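You operate a simulated robot arm through the tools that you are given. There is no shell and no other tool.

You run a simulated robot arm. Do the job below in one go: nothing can be reset, and whatever is moved stays where it is left.

## Task
Put things in order on the middle of the work counter. At the end: the red cell stands on top of the orange amber bulb; the black cell stands on top of the butter pat; the blue candle stands on top of the brown crusted dish; the brown fuse stands on top of the white herb pot; whatever was shut is shut again. Leave all else as you found it, and nothing knocked over.

The check looks at the end state, three seconds after you hand in, the way a careful person would. Anything else that was tipped, shoved, dropped, spilled or broken makes it a failure.

## Robot
A 6-joint arm with a two-finger parallel gripper, fixed in place. Base frame: the origin is on the floor under the middle of its stand, x ahead of it, y to its left, z up. Units: m, rad, N and s.
With the tool pointing down near the work surface it reaches from about 0.26 to 0.66 m from the base axis. Its first joint turns from -1.152 to 1.152 rad. Payload 2.9 kg.
The tool frame sits at the grasp point between the pads (the TCP): z along the fingers, y along the line on which they close. The tips reach 0.03 m beyond it. The gripper opens to 0.11 m. The fingers are 0.02 m wide and 0.01 m thick; the gripper's body (0.048 by 0.112 m) begins 0.055 m behind the TCP.
Orientation is that of the tool frame in the base frame, as a unit quaternion [x, y, z, w]. With the fingers straight down and closing along the base's y, the tool's x points along the base's -x, its y along +y and its z along -z.

## Interface
- The arm moves only by the tool servo_tool. Its argument "deltas" is a list of rows, each a list of 6 numbers: the shift along the base's x, y, z in m, then the turn, a rotation vector about the base's x, y, z in rad. In form: [[x, y, z, rx, ry, rz], ...]. A call has 1 to 20 rows; each row is the pose to reach, as a shift and turn from the pose commanded when the call began. "gripper" is the opening in per cent of the stroke, from 0 (shut) to 100 (fully open), set as the call begins (left out, the last holds). Rows are played at 5 a second. More than 0.05 m and 0.15 rad between two rows, or a gripper value outside its range, and nothing of the call is played. Where a pose cannot be reached the arm comes as near as it can. A force on the tool above 40 N (or 10 N above the force at the start of the call, whichever is more), or a blocked arm, ends the call early, and 0.2 s more pass. Each finger travels about 0.108 m/s and halts on what it meets, pressing with about 24 N; the grip force reading is that of the motor and also rises with nothing between the fingers. The clock runs only during rows and for 0.2 s after the last one: add rows that repeat a pose to give the fingers time. It gives the time, the measured TCP pose, the force on the tool (base axes), the opening and the grip force at its end, in the units of the frame above (readings bear some noise), with the torque about the TCP (base axes, N m) and any sound that the robot's microphone picked up, and new pictures: "show" is both (left out), scene, wrist or none.
- Cameras (640 x 400 px; columns grow to the right, rows downward): "scene" is fixed at [0.0938, 0.4431, 1.3834]; the picture's right is [-0.75, -0.67, 0.00], its down [-0.37, 0.42, -0.83] and it looks along [0.55, -0.62, -0.56] (base axes); focal length 234 px, centre (320, 200). "wrist" rides on the gripper at [0.072, 0.017, -0.103] in the tool frame; the picture's right is [-0.23, 0.97, 0.00], its down [-0.76, -0.18, -0.62] and it looks along [-0.61, -0.14, 0.78] (tool axes); focal length 222 px, centre (320, 200). There is no depth. A picture from a camera that has moved, and an enlarged one, comes with that camera's place and axes in the base frame and with its lens. The place of the scene camera against the robot may be out by one fixed shift of up to 0.025 m in any direction.
- inspect(camera, box): a new picture of the part [left, top, right, bottom] of that camera's present view, enlarged. It takes no simulated time.
- job_done(): hands the job in; it is judged then, once.

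Places have to be worked out from the pictures, the camera data and where the tool is seen. Open the gripper and draw the arm clear of the work before you hand the job in, unless the task says otherwise.

The tools are called after "Request:" as a command line: name --pt "numbers of a row" for each row, then --argument value for the rest, lists and objects as JSON in quotes. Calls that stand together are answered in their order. servo_tool: Moves the arm, as the interface text tells. Its arguments: {"type":"object","properties":{"deltas":{"type":"array"},"gripper":{"type":"number"},"show":{"type":"string","enum":["both","scene","wrist","none"]}},"required":["deltas"]} The other tools are called the same way: inspect (camera, box) takes an enlarged picture of a part of a camera's view; job_done () hands the job in.

At the start:

```text
time: 0.0
position: [0.3647, -0.0218, 1.1853]
tool_rot: [0.001, 1.0, 0.0, 0.0]
ft_force: [-0.5, 0.1, 0.3]
torque: [0.03, -0.03, -0.02]
gripper_width: 0.1098
grasp_force: 0.0
```

scene: 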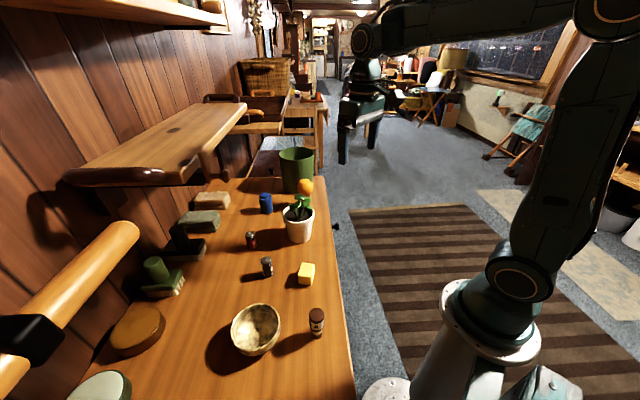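
wrist: 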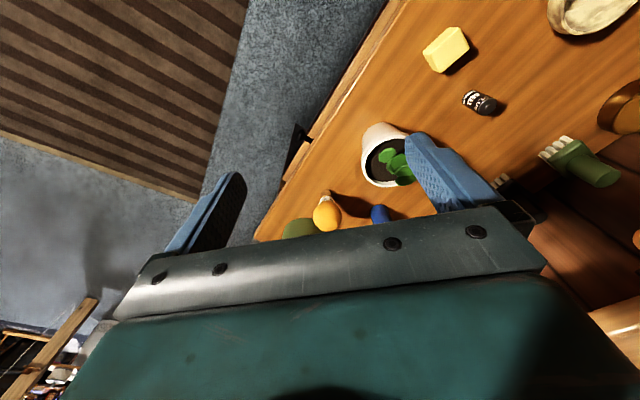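

I start by taking enlarged looks at the scene and wrist views to identify the objects on the counter.

Request:
inspect --camera "scene" --box '[60, 130, 380, 400]'

Request:
inspect --camera "scene" --box '[160, 150, 360, 280]'

Request:
inspect --camera "wrist" --box '[240, 0, 640, 260]'

Request:
inspect --camera "scene" --box '[0, 90, 200, 400]'

```text
1.48 times, centred on (220, 265) of scene
camera zoom: at [0.0938, 0.4431, 1.3834], right [-0.75, -0.67, 0.0], down [-0.37, 0.42, -0.83], along [0.55, -0.62, -0.56], focal length 347 px, centre (468, 104)
```

zoom: 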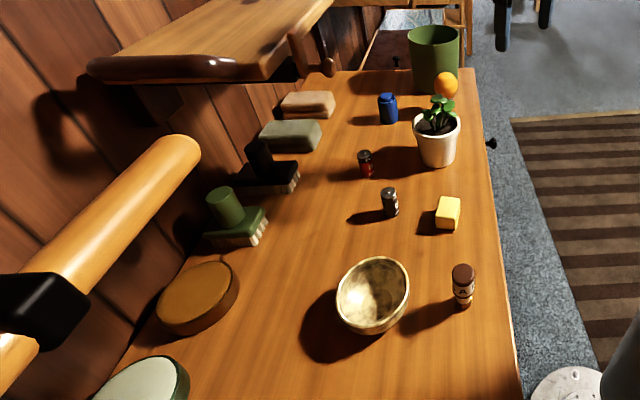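

```text
3.08 times, centred on (260, 215) of scene
camera zoom: at [0.0938, 0.4431, 1.3834], right [-0.75, -0.67, 0.0], down [-0.37, 0.42, -0.83], along [0.55, -0.62, -0.56], focal length 721 px, centre (505, 154)
```

zoom: 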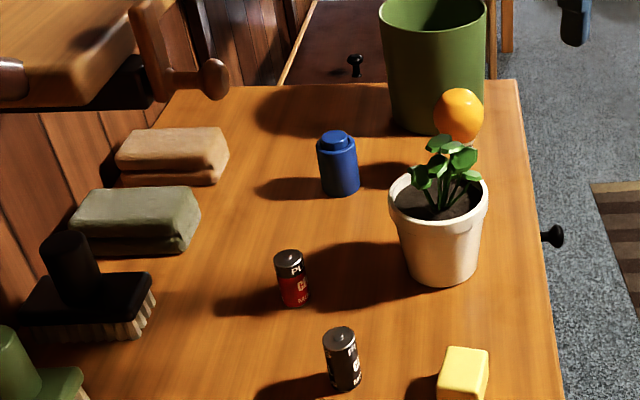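

```text
1.54 times, centred on (440, 130) of wrist
camera zoom: at [0.2927, -0.0051, 1.2887], right [0.23, 0.97, 0.0], down [0.76, -0.18, 0.62], along [0.61, -0.14, -0.78], focal length 342 px, centre (135, 308)
```

zoom: 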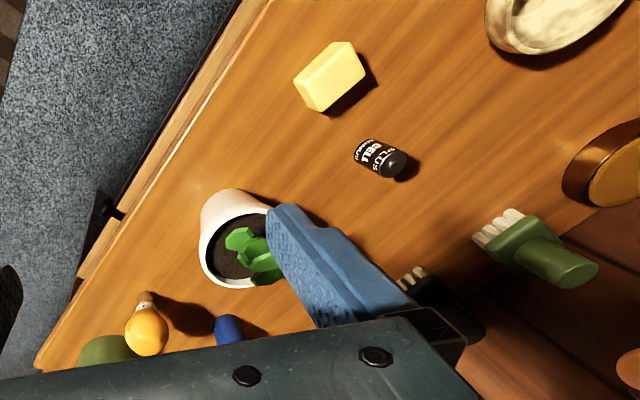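

```text
1.29 times, centred on (100, 245) of scene
camera zoom: at [0.0938, 0.4431, 1.3834], right [-0.75, -0.67, 0.0], down [-0.37, 0.42, -0.83], along [0.55, -0.62, -0.56], focal length 302 px, centre (604, 142)
```

zoom: 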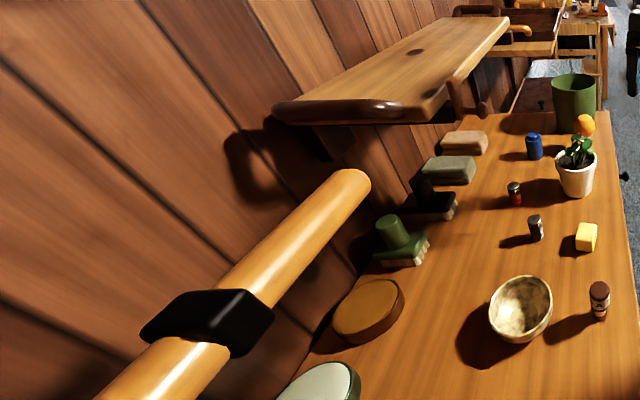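

The items are all visible: red and black cells, butter pat, blue candle, bulb behind the herb pot, bowl, and the fuse by the near edge. I move the arm high over the middle of the counter so the wrist camera can look at them more closely.

Request:
servo_tool --pt "0.02 0.03 0.01 0 0 0" --pt "0.05 0.06 0.02 0 0 0" --pt "0.08 0.09 0.02 0 0 0" --pt "0.1 0.12 0.02 0 0 0" --pt "0.1 0.15 0.02 0 0 0" --pt "0.1 0.15 0.02 0 0 0" --show "both"

```text
time: 1.4
position: [0.4647, 0.13, 1.2055]
tool_rot: [-0.001, 1.0, 0.0, 0.0]
ft_force: [0.4, -0.2, 0.0]
torque: [0.02, 0.0, 0.0]
gripper_width: 0.11
grasp_force: 0.1
camera wrist: at [0.3935, 0.1473, 1.3085], right [0.23, 0.97, 0.0], down [0.76, -0.18, 0.62], along [0.61, -0.14, -0.78], focal length 222 px, centre (320, 200)
```

scene: 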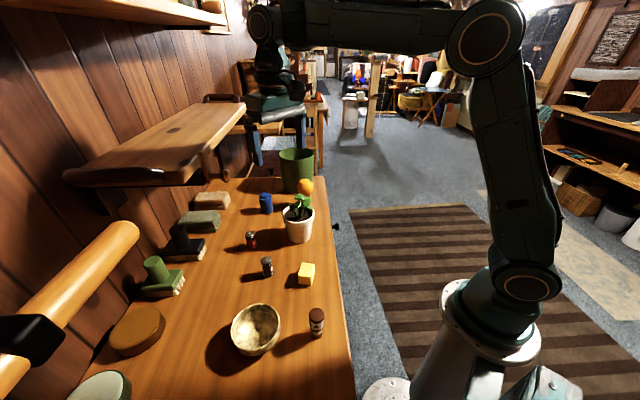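
wrist: 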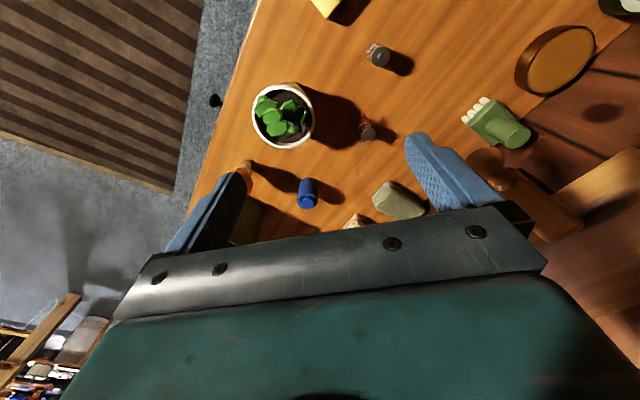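

The wrist now sees pot, red and black cells, candle, bulb and dish area. I take enlarged wrist views for detail.

Request:
inspect --camera "wrist" --box '[200, 60, 400, 240]'

Request:
inspect --camera "scene" --box '[230, 140, 350, 250]'

Request:
inspect --camera "scene" --box '[210, 240, 350, 370]'

```text
2.22 times, centred on (300, 150) of wrist
camera zoom: at [0.3935, 0.1473, 1.3085], right [0.23, 0.97, 0.0], down [0.76, -0.18, 0.62], along [0.61, -0.14, -0.78], focal length 494 px, centre (364, 311)
```

zoom: 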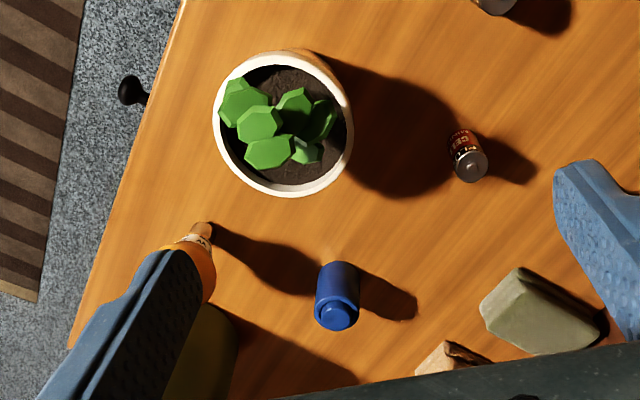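

```text
3.64 times, centred on (290, 195) of scene
camera zoom: at [0.0938, 0.4431, 1.3834], right [-0.75, -0.67, 0.0], down [-0.37, 0.42, -0.83], along [0.55, -0.62, -0.56], focal length 852 px, centre (429, 218)
```

zoom: 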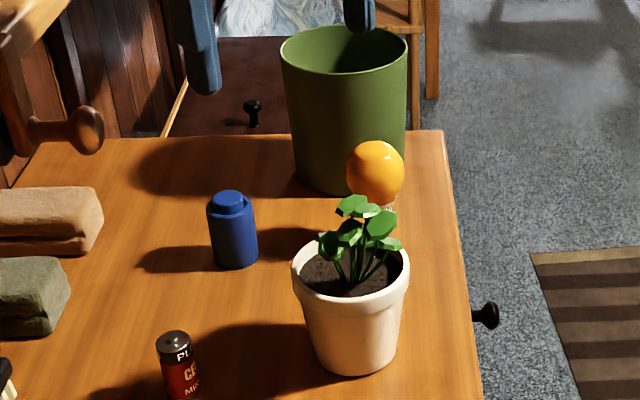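

```text
3.08 times, centred on (280, 305) of scene
camera zoom: at [0.0938, 0.4431, 1.3834], right [-0.75, -0.67, 0.0], down [-0.37, 0.42, -0.83], along [0.55, -0.62, -0.56], focal length 721 px, centre (443, -123)
```

zoom: 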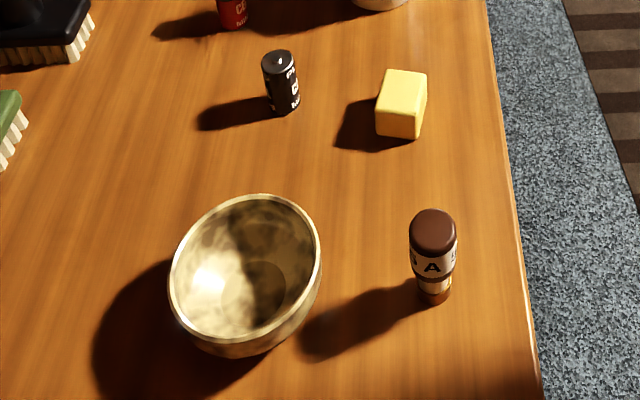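

The bowl looks like brass, so I need to work out which item is the "brown crusted dish". I zoom into the round objects at the wall side in both cameras.

Request:
inspect --camera "scene" --box '[50, 280, 200, 400]'

Request:
inspect --camera "wrist" --box '[440, 0, 640, 180]'

Request:
inspect --camera "scene" --box '[120, 170, 250, 310]'

Request:
inspect --camera "scene" --box '[200, 0, 360, 150]'

```text
3.33 times, centred on (125, 340) of scene
camera zoom: at [0.0938, 0.4431, 1.3834], right [-0.75, -0.67, 0.0], down [-0.37, 0.42, -0.83], along [0.55, -0.62, -0.56], focal length 781 px, centre (970, -267)
```

zoom: 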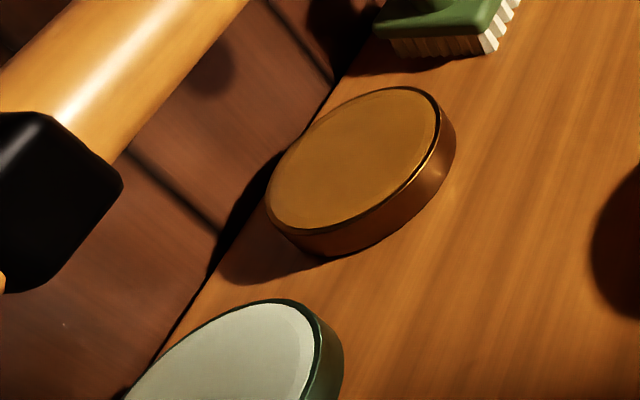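

```text
2.22 times, centred on (540, 90) of wrist
camera zoom: at [0.3935, 0.1473, 1.3085], right [0.23, 0.97, 0.0], down [0.76, -0.18, 0.62], along [0.61, -0.14, -0.78], focal length 494 px, centre (-169, 444)
```

zoom: 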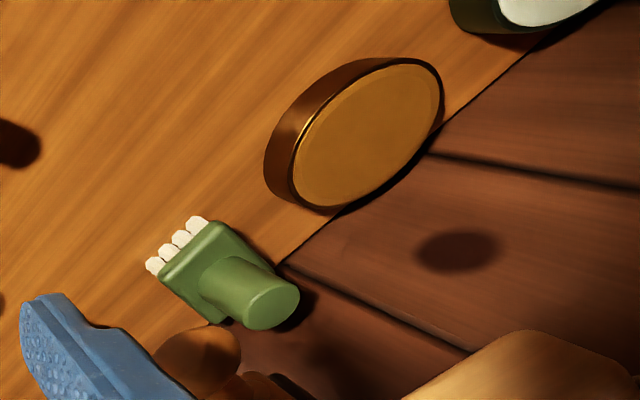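

```text
2.86 times, centred on (185, 240) of scene
camera zoom: at [0.0938, 0.4431, 1.3834], right [-0.75, -0.67, 0.0], down [-0.37, 0.42, -0.83], along [0.55, -0.62, -0.56], focal length 670 px, centre (706, 86)
```

zoom: 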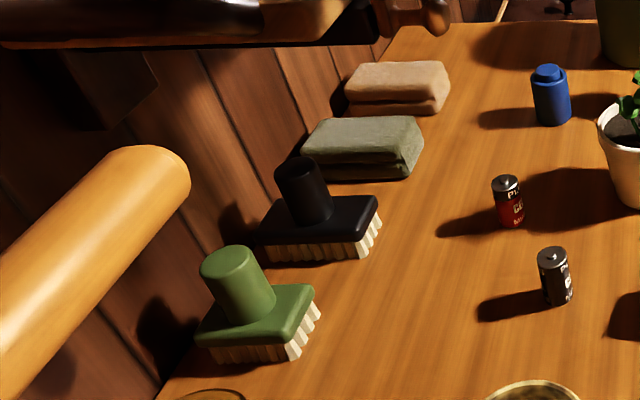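

```text
2.67 times, centred on (280, 75) of scene
camera zoom: at [0.0938, 0.4431, 1.3834], right [-0.75, -0.67, 0.0], down [-0.37, 0.42, -0.83], along [0.55, -0.62, -0.56], focal length 625 px, centre (427, 533)
```

zoom: 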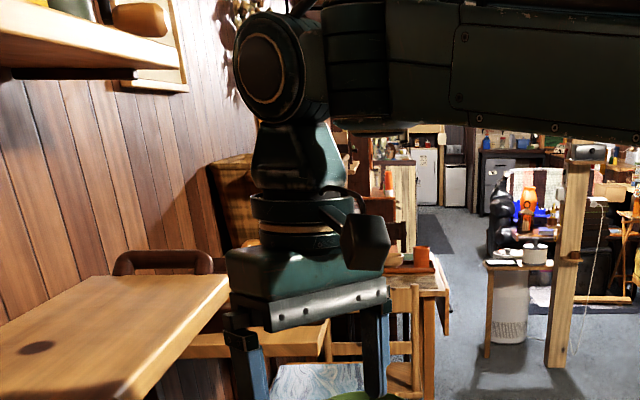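

The round brown disc at the wall is about 0.74 m from the base axis (out of easy reach), while the bowl is in the middle. I move the wrist camera close to the bowl, fuse and butter to identify it better.

Request:
servo_tool --pt "-0.03 0.03 -0.01 0 0 0" --pt "-0.06 0.06 -0.02 0 0 0" --pt "-0.09 0.09 -0.03 0 0 0" --pt "-0.12 0.12 -0.05 0 0 0" --pt "-0.135 0.14 -0.07 0 0 0" --pt "-0.135 0.15 -0.08 0 0 0" --pt "-0.135 0.15 -0.08 0 0 0" --show "both"

```text
time: 3.0
position: [0.3279, 0.2779, 1.1252]
tool_rot: [0.0, 1.0, 0.001, 0.0]
ft_force: [0.2, -0.7, -0.1]
torque: [0.01, -0.01, -0.01]
gripper_width: 0.11
grasp_force: 0.0
camera wrist: at [0.2566, 0.2951, 1.2274], right [0.23, 0.97, 0.0], down [0.76, -0.18, 0.62], along [0.61, -0.14, -0.78], focal length 222 px, centre (320, 200)
```

scene: 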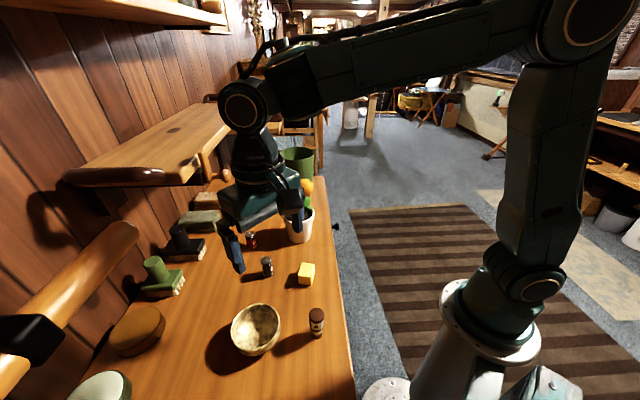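
wrist: 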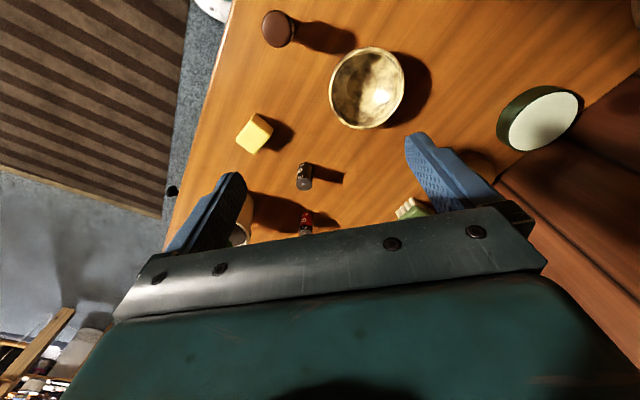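

The bowl, fuse and butter are now clearly in the wrist view. I enlarge them.

Request:
inspect --camera "wrist" --box '[310, 30, 430, 140]'

Request:
inspect --camera "wrist" --box '[480, 60, 600, 170]'

Request:
inspect --camera "wrist" --box '[220, 0, 360, 120]'

Request:
inspect --camera "wrist" --box '[220, 100, 360, 220]'

```text
3.64 times, centred on (370, 85) of wrist
camera zoom: at [0.2566, 0.2951, 1.2274], right [0.23, 0.97, 0.0], down [0.76, -0.18, 0.62], along [0.61, -0.14, -0.78], focal length 808 px, centre (138, 618)
```

zoom: 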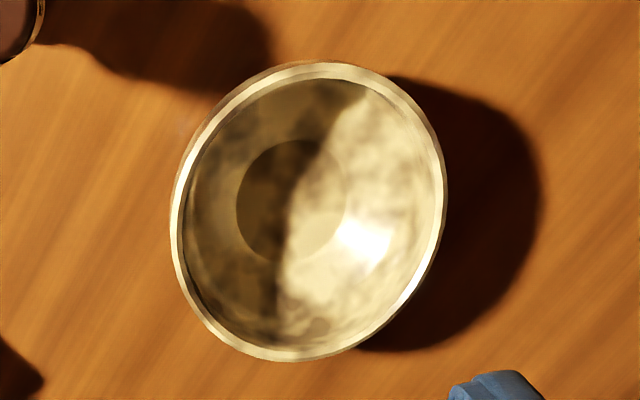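

```text
3.64 times, centred on (540, 115) of wrist
camera zoom: at [0.2566, 0.2951, 1.2274], right [0.23, 0.97, 0.0], down [0.76, -0.18, 0.62], along [0.61, -0.14, -0.78], focal length 808 px, centre (-480, 509)
```

zoom: 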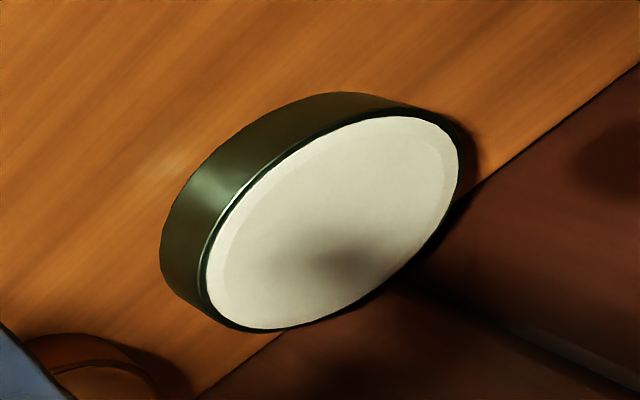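

```text
3.33 times, centred on (290, 60) of wrist
camera zoom: at [0.2566, 0.2951, 1.2274], right [0.23, 0.97, 0.0], down [0.76, -0.18, 0.62], along [0.61, -0.14, -0.78], focal length 740 px, centre (420, 667)
```

zoom: 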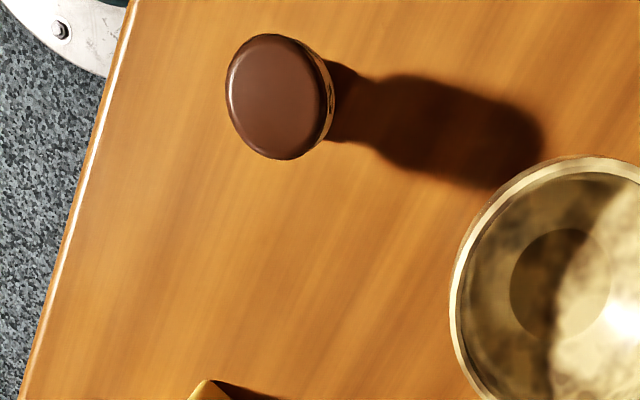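

```text
3.33 times, centred on (290, 160) of wrist
camera zoom: at [0.2566, 0.2951, 1.2274], right [0.23, 0.97, 0.0], down [0.76, -0.18, 0.62], along [0.61, -0.14, -0.78], focal length 740 px, centre (420, 333)
```

zoom: 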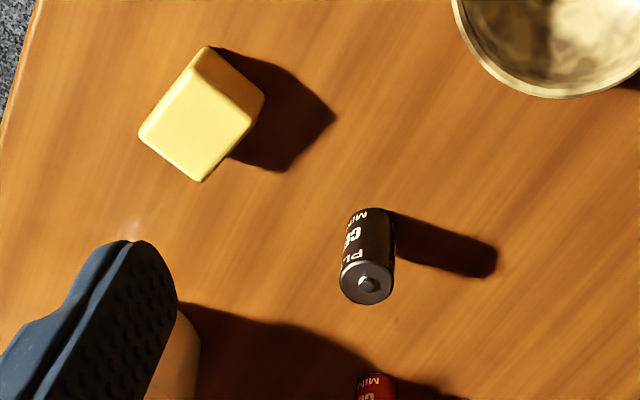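

The bowl's inside is mottled with stains and sits reachable in the middle, so I take it as the brown crusted dish; the wall discs are out-of-reach scrubbing pads like the sponges and brushes. Next I fly over to look at the bulb, candle and plant from nearer.

Request:
servo_tool --pt "0.019 -0.041 0 0 0 0" --pt "0.038 -0.082 0 0 0 0" --pt "0.057 -0.123 0 0 0 0" --pt "0.076 -0.164 0 0 0 0" --pt "0.095 -0.205 0 0 0 0" --pt "0.114 -0.246 0 0 0 0" --pt "0.133 -0.287 0 0 0 0" --pt "0.152 -0.328 0 0 0 0" --pt "0.172 -0.368 -0.01 0 0 0" --pt "0.172 -0.368 -0.02 0 0 0" --pt "0.172 -0.368 -0.02 0 0 0" --show "both"

```text
time: 5.4
position: [0.4995, -0.0925, 1.1072]
tool_rot: [0.001, 1.0, 0.0, 0.0]
ft_force: [0.0, 0.2, 0.0]
torque: [0.02, -0.04, 0.01]
gripper_width: 0.1101
grasp_force: 0.0
camera wrist: at [0.4289, -0.0741, 1.2092], right [0.23, 0.97, 0.0], down [0.76, -0.18, 0.62], along [0.61, -0.14, -0.78], focal length 222 px, centre (320, 200)
```

scene: 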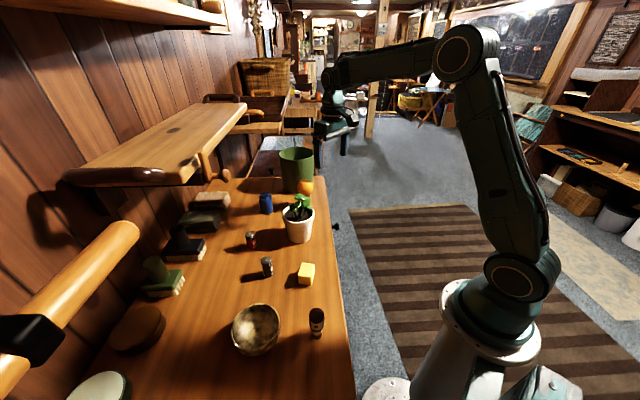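
wrist: 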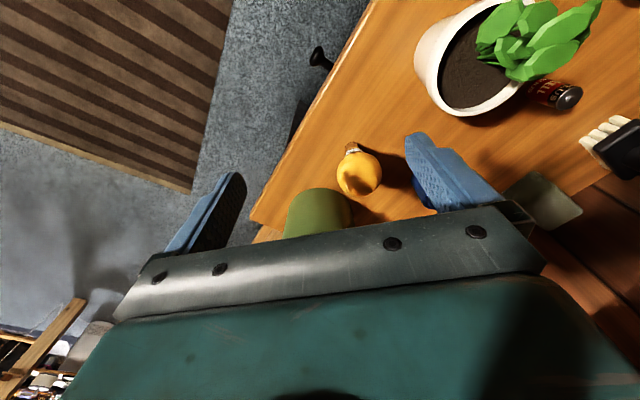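

Request:
inspect --camera "wrist" --box '[310, 120, 410, 220]'

Request:
inspect --camera "wrist" --box '[400, 0, 620, 130]'

Request:
inspect --camera "scene" --box '[270, 160, 340, 220]'

```text
4.00 times, centred on (360, 170) of wrist
camera zoom: at [0.4289, -0.0741, 1.2092], right [0.23, 0.97, 0.0], down [0.76, -0.18, 0.62], along [0.61, -0.14, -0.78], focal length 888 px, centre (160, 320)
```

zoom: 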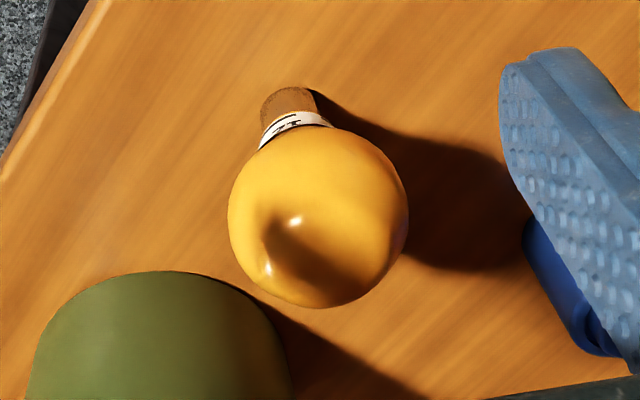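

```text
2.91 times, centred on (510, 65) of wrist
camera zoom: at [0.4289, -0.0741, 1.2092], right [0.23, 0.97, 0.0], down [0.76, -0.18, 0.62], along [0.61, -0.14, -0.78], focal length 646 px, centre (-233, 593)
```

zoom: 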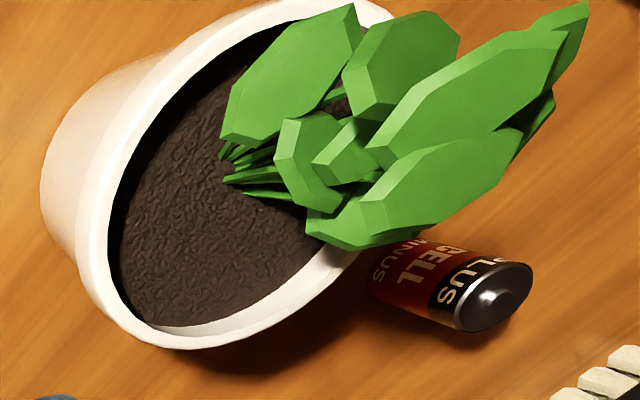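

```text
6.67 times, centred on (305, 190) of scene
camera zoom: at [0.0938, 0.4431, 1.3834], right [-0.75, -0.67, 0.0], down [-0.37, 0.42, -0.83], along [0.55, -0.62, -0.56], focal length 1562 px, centre (420, 267)
```

zoom: 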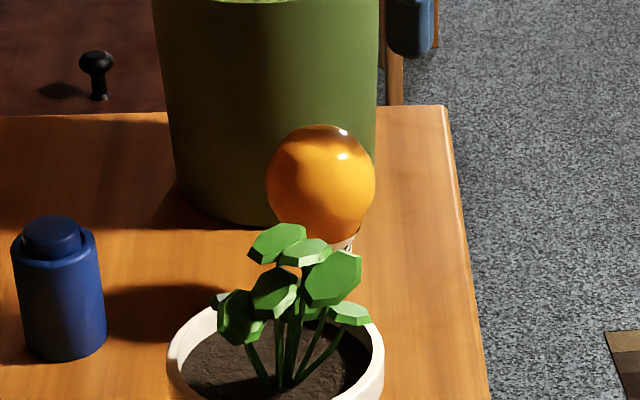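

The bulb is a plain round-topped lamp on its screw base, and the pot has open soil around central stems. I move so the wrist camera is right above the pot for a plan view of the soil, leaves and the candle.

Request:
servo_tool --pt "0.0 0.03 0.03 0 0 0" --pt "0.01 0.06 0.05 0 0 0" --pt "0.03 0.1 0.055 0 0 0" --pt "0.05 0.12 0.055 0 0 0" --pt "0.068 0.138 0.055 0 0 0" --pt "0.068 0.138 0.055 0 0 0" --show "wrist"

```text
time: 6.8
position: [0.5693, 0.0457, 1.1621]
tool_rot: [0.0, 1.0, 0.0, 0.0]
ft_force: [0.4, -0.6, 0.6]
torque: [-0.02, 0.0, -0.02]
gripper_width: 0.1104
grasp_force: 0.1
camera wrist: at [0.4972, 0.0641, 1.2652], right [0.23, 0.97, 0.0], down [0.76, -0.18, 0.62], along [0.61, -0.14, -0.78], focal length 222 px, centre (320, 200)
```

wrist: 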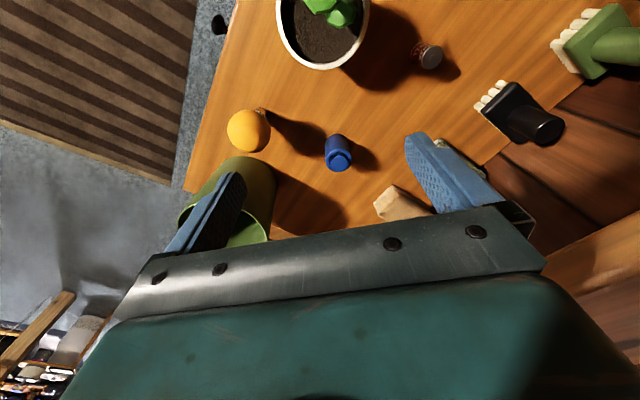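

Request:
inspect --camera "wrist" --box '[250, 0, 390, 80]'

Request:
inspect --camera "wrist" --box '[210, 90, 370, 190]'

```text
4.57 times, centred on (320, 40) of wrist
camera zoom: at [0.4972, 0.0641, 1.2652], right [0.23, 0.97, 0.0], down [0.76, -0.18, 0.62], along [0.61, -0.14, -0.78], focal length 1015 px, centre (320, 931)
```

zoom: 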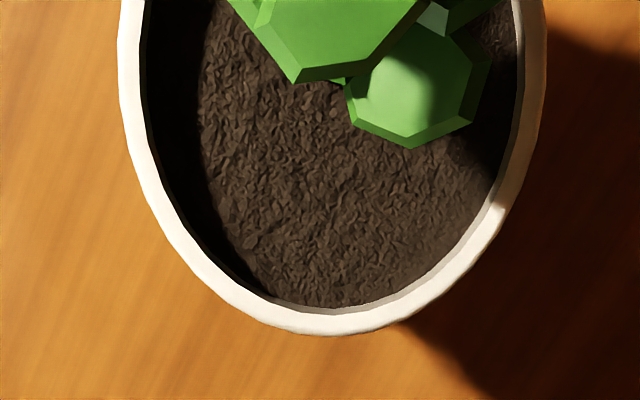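

```text
4.00 times, centred on (290, 140) of wrist
camera zoom: at [0.4972, 0.0641, 1.2652], right [0.23, 0.97, 0.0], down [0.76, -0.18, 0.62], along [0.61, -0.14, -0.78], focal length 888 px, centre (440, 440)
```

zoom: 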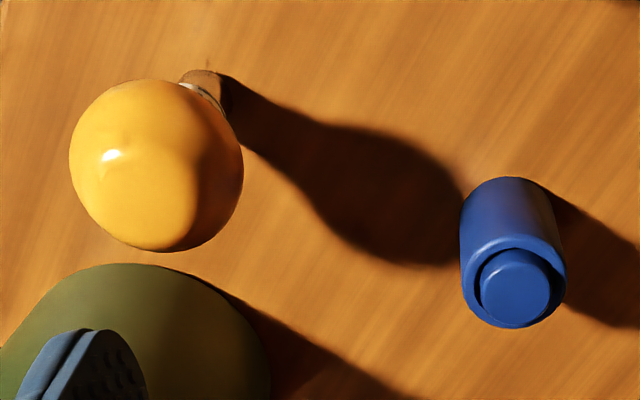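

Pot centre is about (0.493, 0.069) with leaf-free soil on its +x side; bulb near (0.60,-0.066); candle near (0.68,0.05). I now start with the black cell and hover over its estimated spot (0.456, 0.222) to refine it.

Request:
servo_tool --pt "-0.022 0.035 0 0 0 0" --pt "-0.044 0.07 0 0 0 0" --pt "-0.066 0.105 -0.01 0 0 0" --pt "-0.09 0.14 -0.03 0 0 0" --pt "-0.113 0.176 -0.05 0 0 0" --pt "-0.113 0.176 -0.09 0 0 0" --pt "-0.113 0.176 -0.13 0 0 0" --pt "-0.113 0.176 -0.13 0 0 0" --show "wrist"

```text
time: 8.6
position: [0.4531, 0.2246, 1.0339]
tool_rot: [0.0, 1.0, 0.001, 0.0]
ft_force: [0.6, 0.0, -0.6]
torque: [-0.01, 0.01, -0.03]
gripper_width: 0.1097
grasp_force: 0.1
camera wrist: at [0.3827, 0.2417, 1.1369], right [0.23, 0.97, 0.0], down [0.76, -0.18, 0.62], along [0.61, -0.14, -0.78], focal length 222 px, centre (320, 200)
```

wrist: 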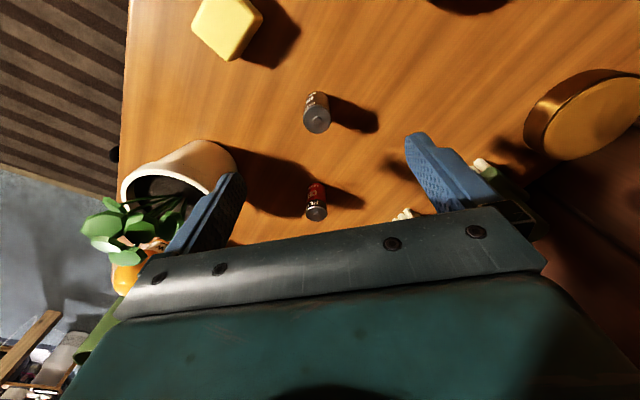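

Request:
inspect --camera "wrist" --box '[280, 70, 380, 150]'

Request:
inspect --camera "wrist" --box '[180, 0, 280, 80]'

Request:
inspect --camera "wrist" --box '[280, 160, 380, 240]'

```text
5.00 times, centred on (330, 110) of wrist
camera zoom: at [0.3827, 0.2417, 1.1369], right [0.23, 0.97, 0.0], down [0.76, -0.18, 0.62], along [0.61, -0.14, -0.78], focal length 1111 px, centre (270, 650)
```

zoom: 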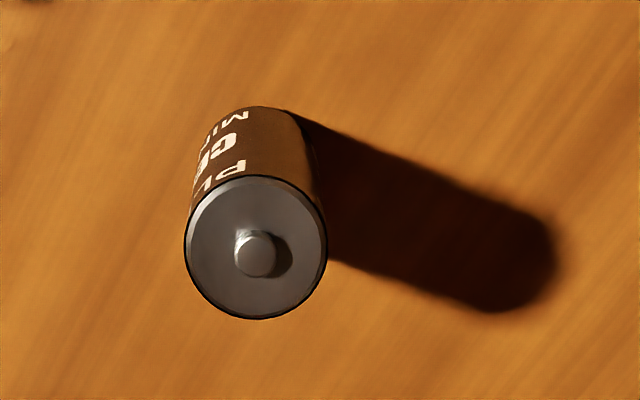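

```text
5.00 times, centred on (230, 40) of wrist
camera zoom: at [0.3827, 0.2417, 1.1369], right [0.23, 0.97, 0.0], down [0.76, -0.18, 0.62], along [0.61, -0.14, -0.78], focal length 1111 px, centre (770, 1000)
```

zoom: 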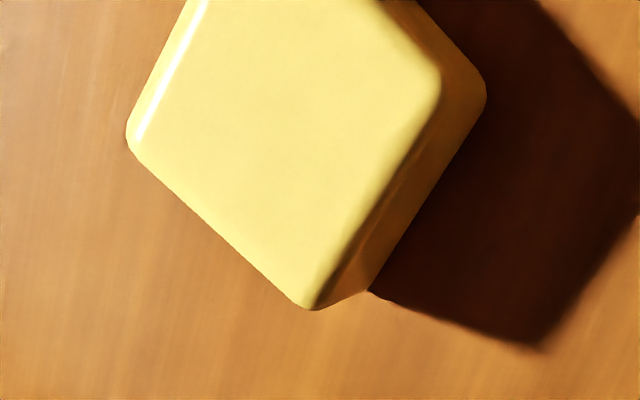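

```text
5.00 times, centred on (330, 200) of wrist
camera zoom: at [0.3827, 0.2417, 1.1369], right [0.23, 0.97, 0.0], down [0.76, -0.18, 0.62], along [0.61, -0.14, -0.78], focal length 1111 px, centre (270, 200)
```

zoom: 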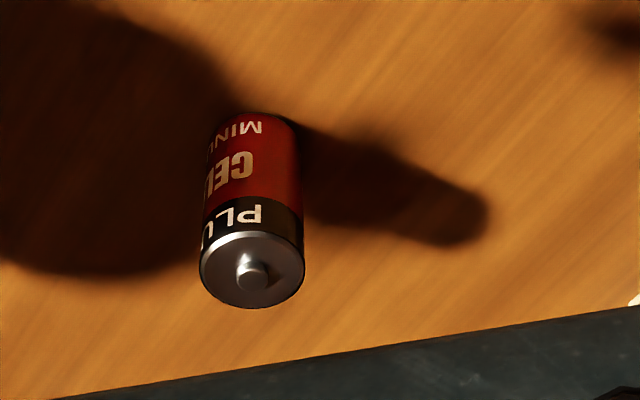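

Triangulating the butter's shadow corner gives the table at z≈0.878; the black cell is at about (0.451, 0.223), top 0.928, and the butter's top centre near (0.3645, 0.1645, 0.907). I centre on the cell and descend part way with the gripper narrowed to 60 %.

Request:
servo_tool --pt "-0.004 -0.002 -0.02 0 0 0" --pt "-0.004 -0.002 -0.05 0 0 0" --pt "-0.004 -0.002 -0.075 0 0 0" --pt "-0.004 -0.002 -0.075 0 0 0" --gripper 60 --show "wrist"

```text
time: 9.6
position: [0.4495, 0.222, 0.9565]
tool_rot: [0.0, 1.0, 0.0, 0.0]
ft_force: [0.0, 0.6, -1.0]
torque: [-0.03, 0.01, -0.02]
gripper_width: 0.0658
grasp_force: 0.0
camera wrist: at [0.3782, 0.2405, 1.0604], right [0.23, 0.97, 0.0], down [0.76, -0.18, 0.62], along [0.61, -0.14, -0.78], focal length 222 px, centre (320, 200)
```

wrist: 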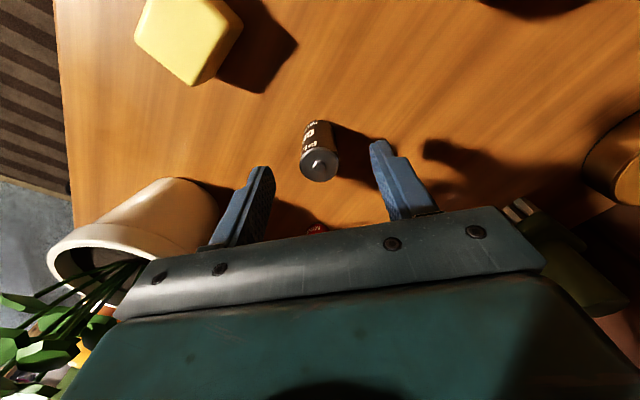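

The cell sits centred between the fingers. I descend to a TCP height near 0.917 and close.

Request:
servo_tool --pt "0.001 0 -0.02 0 0 0" --pt "0.002 0 -0.039 0 0 0" --pt "0.002 0 -0.039 0 0 0" --show "wrist"

Request:
servo_tool --pt "0 0 0 0 0 0" --pt "0 0 0 0 0 0" --pt "0 0 0 0 0 0" --pt "0 0 0 0 0 0" --gripper 0 --show "wrist"

```text
time: 10.4
position: [0.4523, 0.2211, 0.9176]
tool_rot: [0.0, 1.0, 0.0, 0.0]
ft_force: [-0.2, -0.7, -0.3]
torque: [-0.04, 0.0, 0.02]
gripper_width: 0.0658
grasp_force: 0.1
camera wrist: at [0.3817, 0.2387, 1.0205], right [0.23, 0.97, 0.0], down [0.76, -0.18, 0.62], along [0.61, -0.14, -0.78], focal length 222 px, centre (320, 200)
```

wrist: 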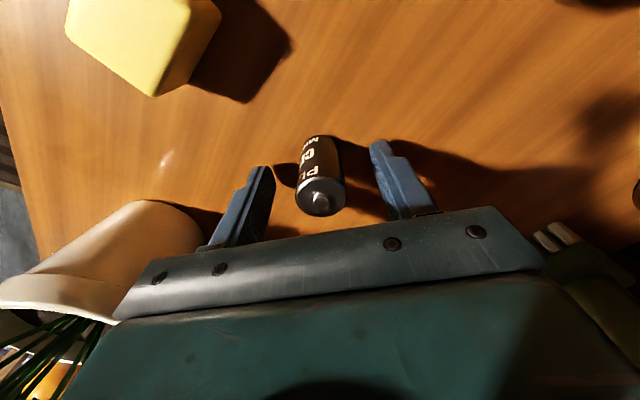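

```text
time: 11.4
position: [0.4531, 0.2221, 0.9184]
tool_rot: [0.0, 1.0, 0.0, -0.001]
ft_force: [0.2, 0.2, 0.2]
torque: [0.02, -0.02, 0.01]
gripper_width: 0.0246
grasp_force: 23.9
camera wrist: at [0.3817, 0.2387, 1.0207], right [0.23, 0.97, 0.0], down [0.76, -0.18, 0.62], along [0.61, -0.14, -0.78], focal length 222 px, centre (320, 200)
```

wrist: 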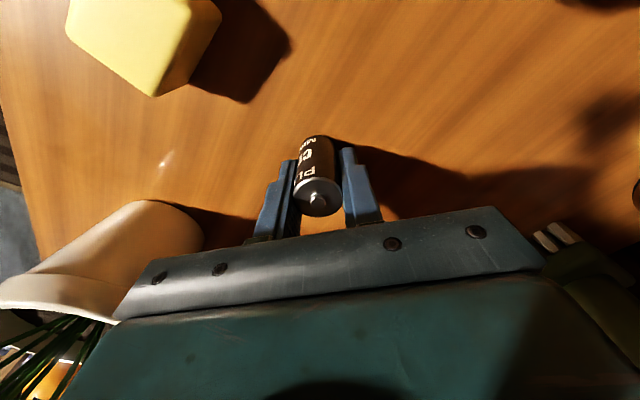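

The black cell is gripped (opening 0.0246, 24 N). I lift 0.06 m and carry it over the butter's centre.

Request:
servo_tool --pt "0 0 0.02 0 0 0" --pt "0 0 0.05 0 0 0" --pt "0 0 0.07 0 0 0" --pt "-0.029 -0.019 0.07 0 0 0" --pt "-0.058 -0.039 0.07 0 0 0" --pt "-0.087 -0.058 0.07 0 0 0" --pt "-0.087 -0.058 0.07 0 0 0" --show "both"

```text
time: 13.0
position: [0.3621, 0.1625, 0.9886]
tool_rot: [0.0, 1.0, 0.0, 0.0]
ft_force: [0.1, 0.1, -1.2]
torque: [-0.01, 0.0, 0.0]
gripper_width: 0.0249
grasp_force: 24.6
camera wrist: at [0.2906, 0.1795, 1.0913], right [0.23, 0.97, 0.0], down [0.76, -0.18, 0.62], along [0.61, -0.14, -0.78], focal length 222 px, centre (320, 200)
```

scene: 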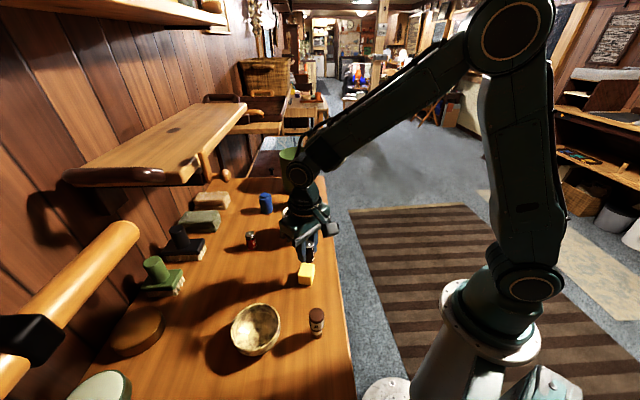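
wrist: 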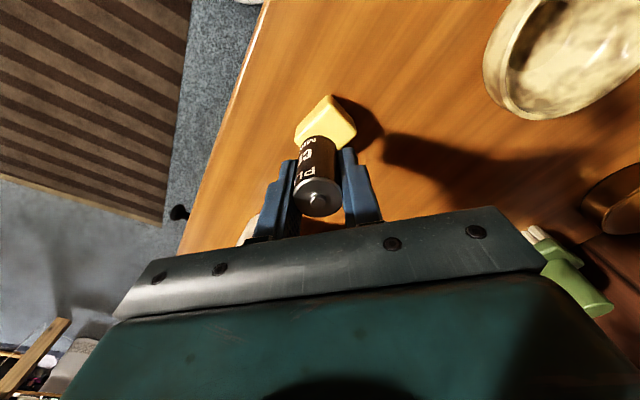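

The cell hangs over the butter; I enlarge the wrist view to check the alignment before lowering.

Request:
inspect --camera "wrist" --box '[270, 80, 370, 220]'

Request:
inspect --camera "scene" --box '[270, 220, 340, 300]'

```text
2.86 times, centred on (320, 150) of wrist
camera zoom: at [0.2906, 0.1795, 1.0913], right [0.23, 0.97, 0.0], down [0.76, -0.18, 0.62], along [0.61, -0.14, -0.78], focal length 635 px, centre (320, 343)
```

zoom: 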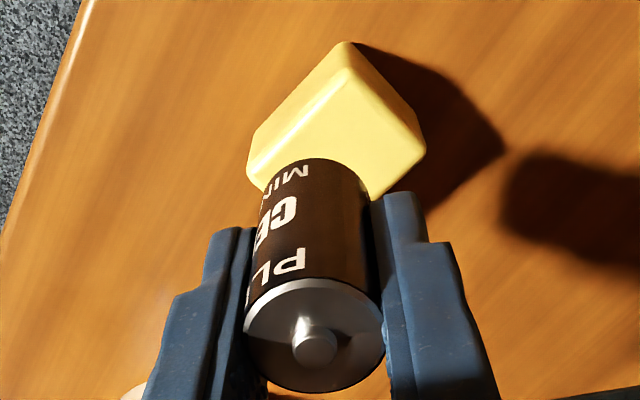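

```text
5.00 times, centred on (305, 260) of scene
camera zoom: at [0.0938, 0.4431, 1.3834], right [-0.75, -0.67, 0.0], down [-0.37, 0.42, -0.83], along [0.55, -0.62, -0.56], focal length 1172 px, centre (395, -100)
```

zoom: 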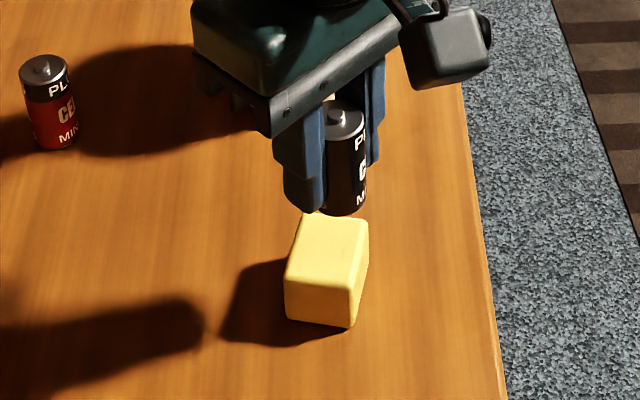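

The butter's top centre appears about (+3, +4) mm from the cell's axis. I correct that and lower by 35 mm, then feel for contact.

Request:
servo_tool --pt "0.003 0.004 -0.01 0 0 0" --pt "0.003 0.004 -0.025 0 0 0" --pt "0.003 0.004 -0.035 0 0 0" --pt "0.003 0.004 -0.035 0 0 0" --show "both"

Request:
inspect --camera "scene" --box '[270, 220, 340, 300]'

```text
time: 14.0
position: [0.3687, 0.1676, 0.9524]
tool_rot: [0.0, 1.0, 0.0, 0.0]
ft_force: [0.1, -0.5, 2.3]
torque: [-0.02, 0.03, 0.01]
gripper_width: 0.0246
grasp_force: 23.8
camera wrist: at [0.2974, 0.1845, 1.0546], right [0.23, 0.97, 0.0], down [0.76, -0.18, 0.62], along [0.61, -0.14, -0.78], focal length 222 px, centre (320, 200)
```

scene: 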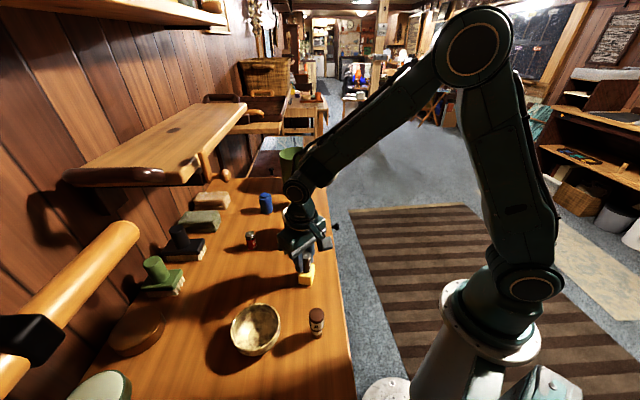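
wrist: 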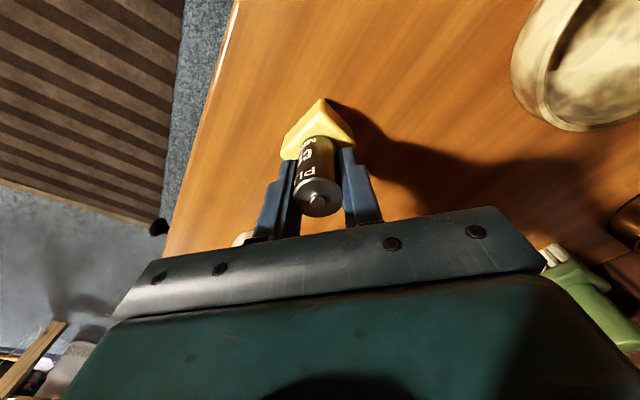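

```text
5.00 times, centred on (305, 260) of scene
camera zoom: at [0.0938, 0.4431, 1.3834], right [-0.75, -0.67, 0.0], down [-0.37, 0.42, -0.83], along [0.55, -0.62, -0.56], focal length 1172 px, centre (395, -100)
```

zoom: 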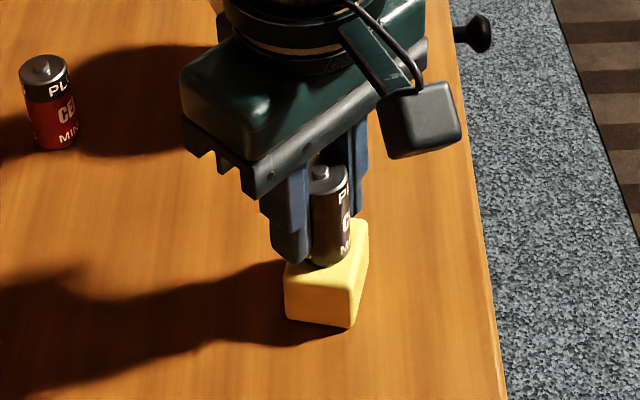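

The force reads +2.3 N, perhaps first contact. I look closely at the contact and alignment.

Request:
inspect --camera "wrist" --box '[270, 80, 370, 220]'

Request:
servo_tool --pt "0 0 -0.002 0 0 0" --pt "0 0 -0.002 0 0 0" --show "none"

```text
2.86 times, centred on (320, 150) of wrist
camera zoom: at [0.2974, 0.1845, 1.0546], right [0.23, 0.97, 0.0], down [0.76, -0.18, 0.62], along [0.61, -0.14, -0.78], focal length 635 px, centre (320, 343)
```

zoom: 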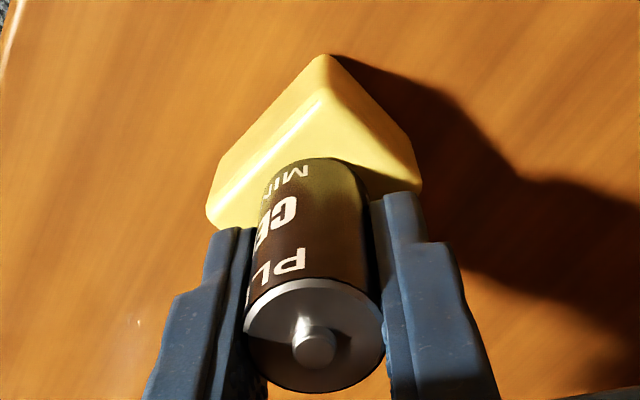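

```text
time: 14.6
position: [0.3679, 0.1675, 0.9522]
tool_rot: [0.0, 1.0, 0.001, 0.002]
ft_force: [-2.1, -3.3, 24.8]
torque: [-0.12, 0.2, -0.01]
gripper_width: 0.0252
grasp_force: 23.6
```

Contact is firm (25 N) at TCP z≈0.952. The cell looks about 3 mm too far in +x on the butter, so I lift slightly, shift back and set it down gently again.

Request:
servo_tool --pt "0 0 0.006 0 0 0" --pt "-0.003 0 0.006 0 0 0" --pt "-0.003 0 0.003 0 0 0" --pt "-0.003 0 0.0015 0 0 0" --pt "-0.003 0 0.0015 0 0 0" --show "wrist"

```text
time: 15.8
position: [0.3674, 0.1677, 0.9504]
tool_rot: [0.0, 1.0, 0.001, -0.001]
ft_force: [-0.4, 0.0, 2.1]
torque: [0.0, 0.06, 0.03]
gripper_width: 0.0247
grasp_force: 24.0
camera wrist: at [0.2957, 0.1847, 1.0541], right [0.23, 0.97, 0.0], down [0.76, -0.18, 0.62], along [0.61, -0.14, -0.78], focal length 222 px, centre (320, 200)
```

wrist: 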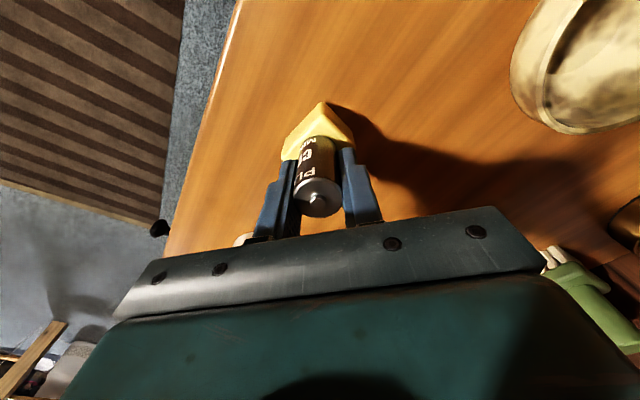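

The cell rests lightly on the butter (2 N). I open the gripper to release it.

Request:
servo_tool --pt "0 0 0 0 0 0" --pt "0 0 0 0 0 0" --pt "0 0 0 0 0 0" --gripper 55 --show "both"

Request:
inspect --camera "wrist" --box '[270, 80, 370, 220]'

Request:
inspect --camera "scene" --box '[270, 220, 340, 300]'

```text
time: 16.6
position: [0.3667, 0.1671, 0.9515]
tool_rot: [0.0, 1.0, 0.0, 0.001]
ft_force: [-0.6, 0.1, -0.3]
torque: [-0.02, -0.01, 0.0]
gripper_width: 0.0604
grasp_force: 0.1
camera wrist: at [0.2957, 0.1847, 1.0541], right [0.23, 0.97, 0.0], down [0.76, -0.18, 0.62], along [0.61, -0.14, -0.78], focal length 222 px, centre (320, 200)
```

scene: 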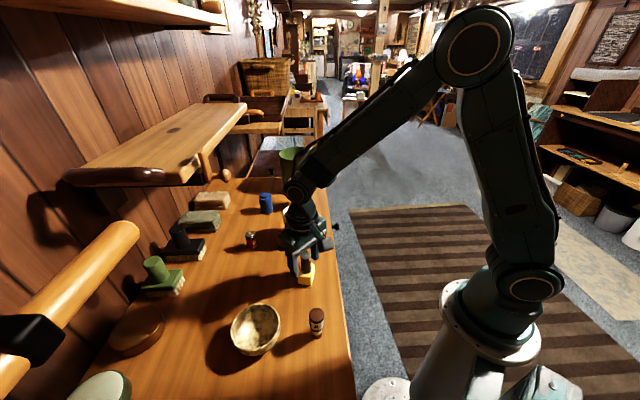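
wrist: 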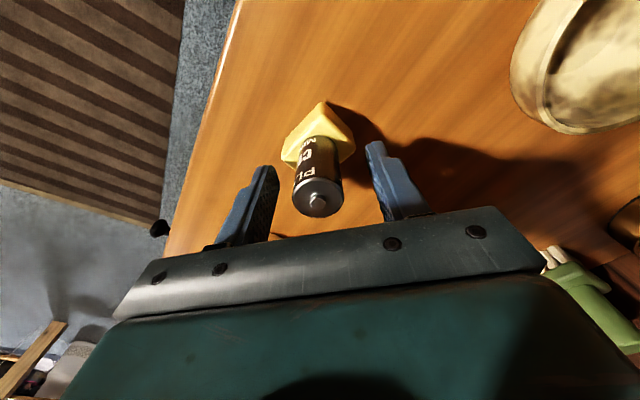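

```text
2.86 times, centred on (320, 150) of wrist
camera zoom: at [0.2957, 0.1847, 1.0541], right [0.23, 0.97, 0.0], down [0.76, -0.18, 0.62], along [0.61, -0.14, -0.78], focal length 635 px, centre (320, 343)
```

zoom: 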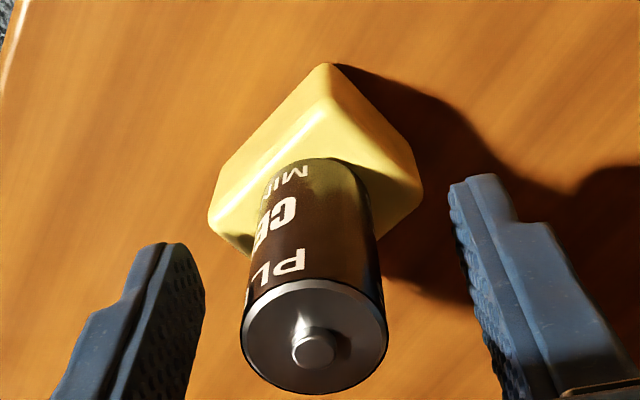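

```text
5.00 times, centred on (305, 260) of scene
camera zoom: at [0.0938, 0.4431, 1.3834], right [-0.75, -0.67, 0.0], down [-0.37, 0.42, -0.83], along [0.55, -0.62, -0.56], focal length 1172 px, centre (395, -100)
```

zoom: 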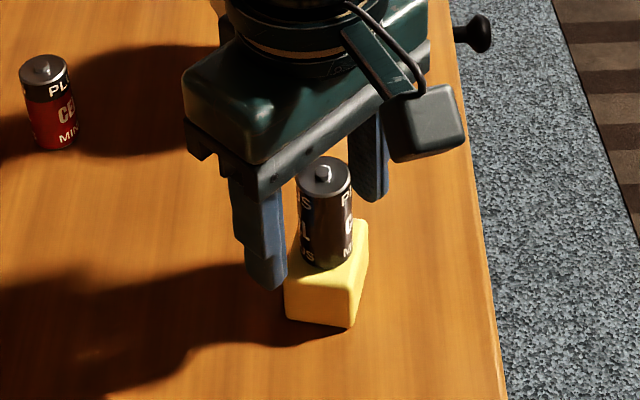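

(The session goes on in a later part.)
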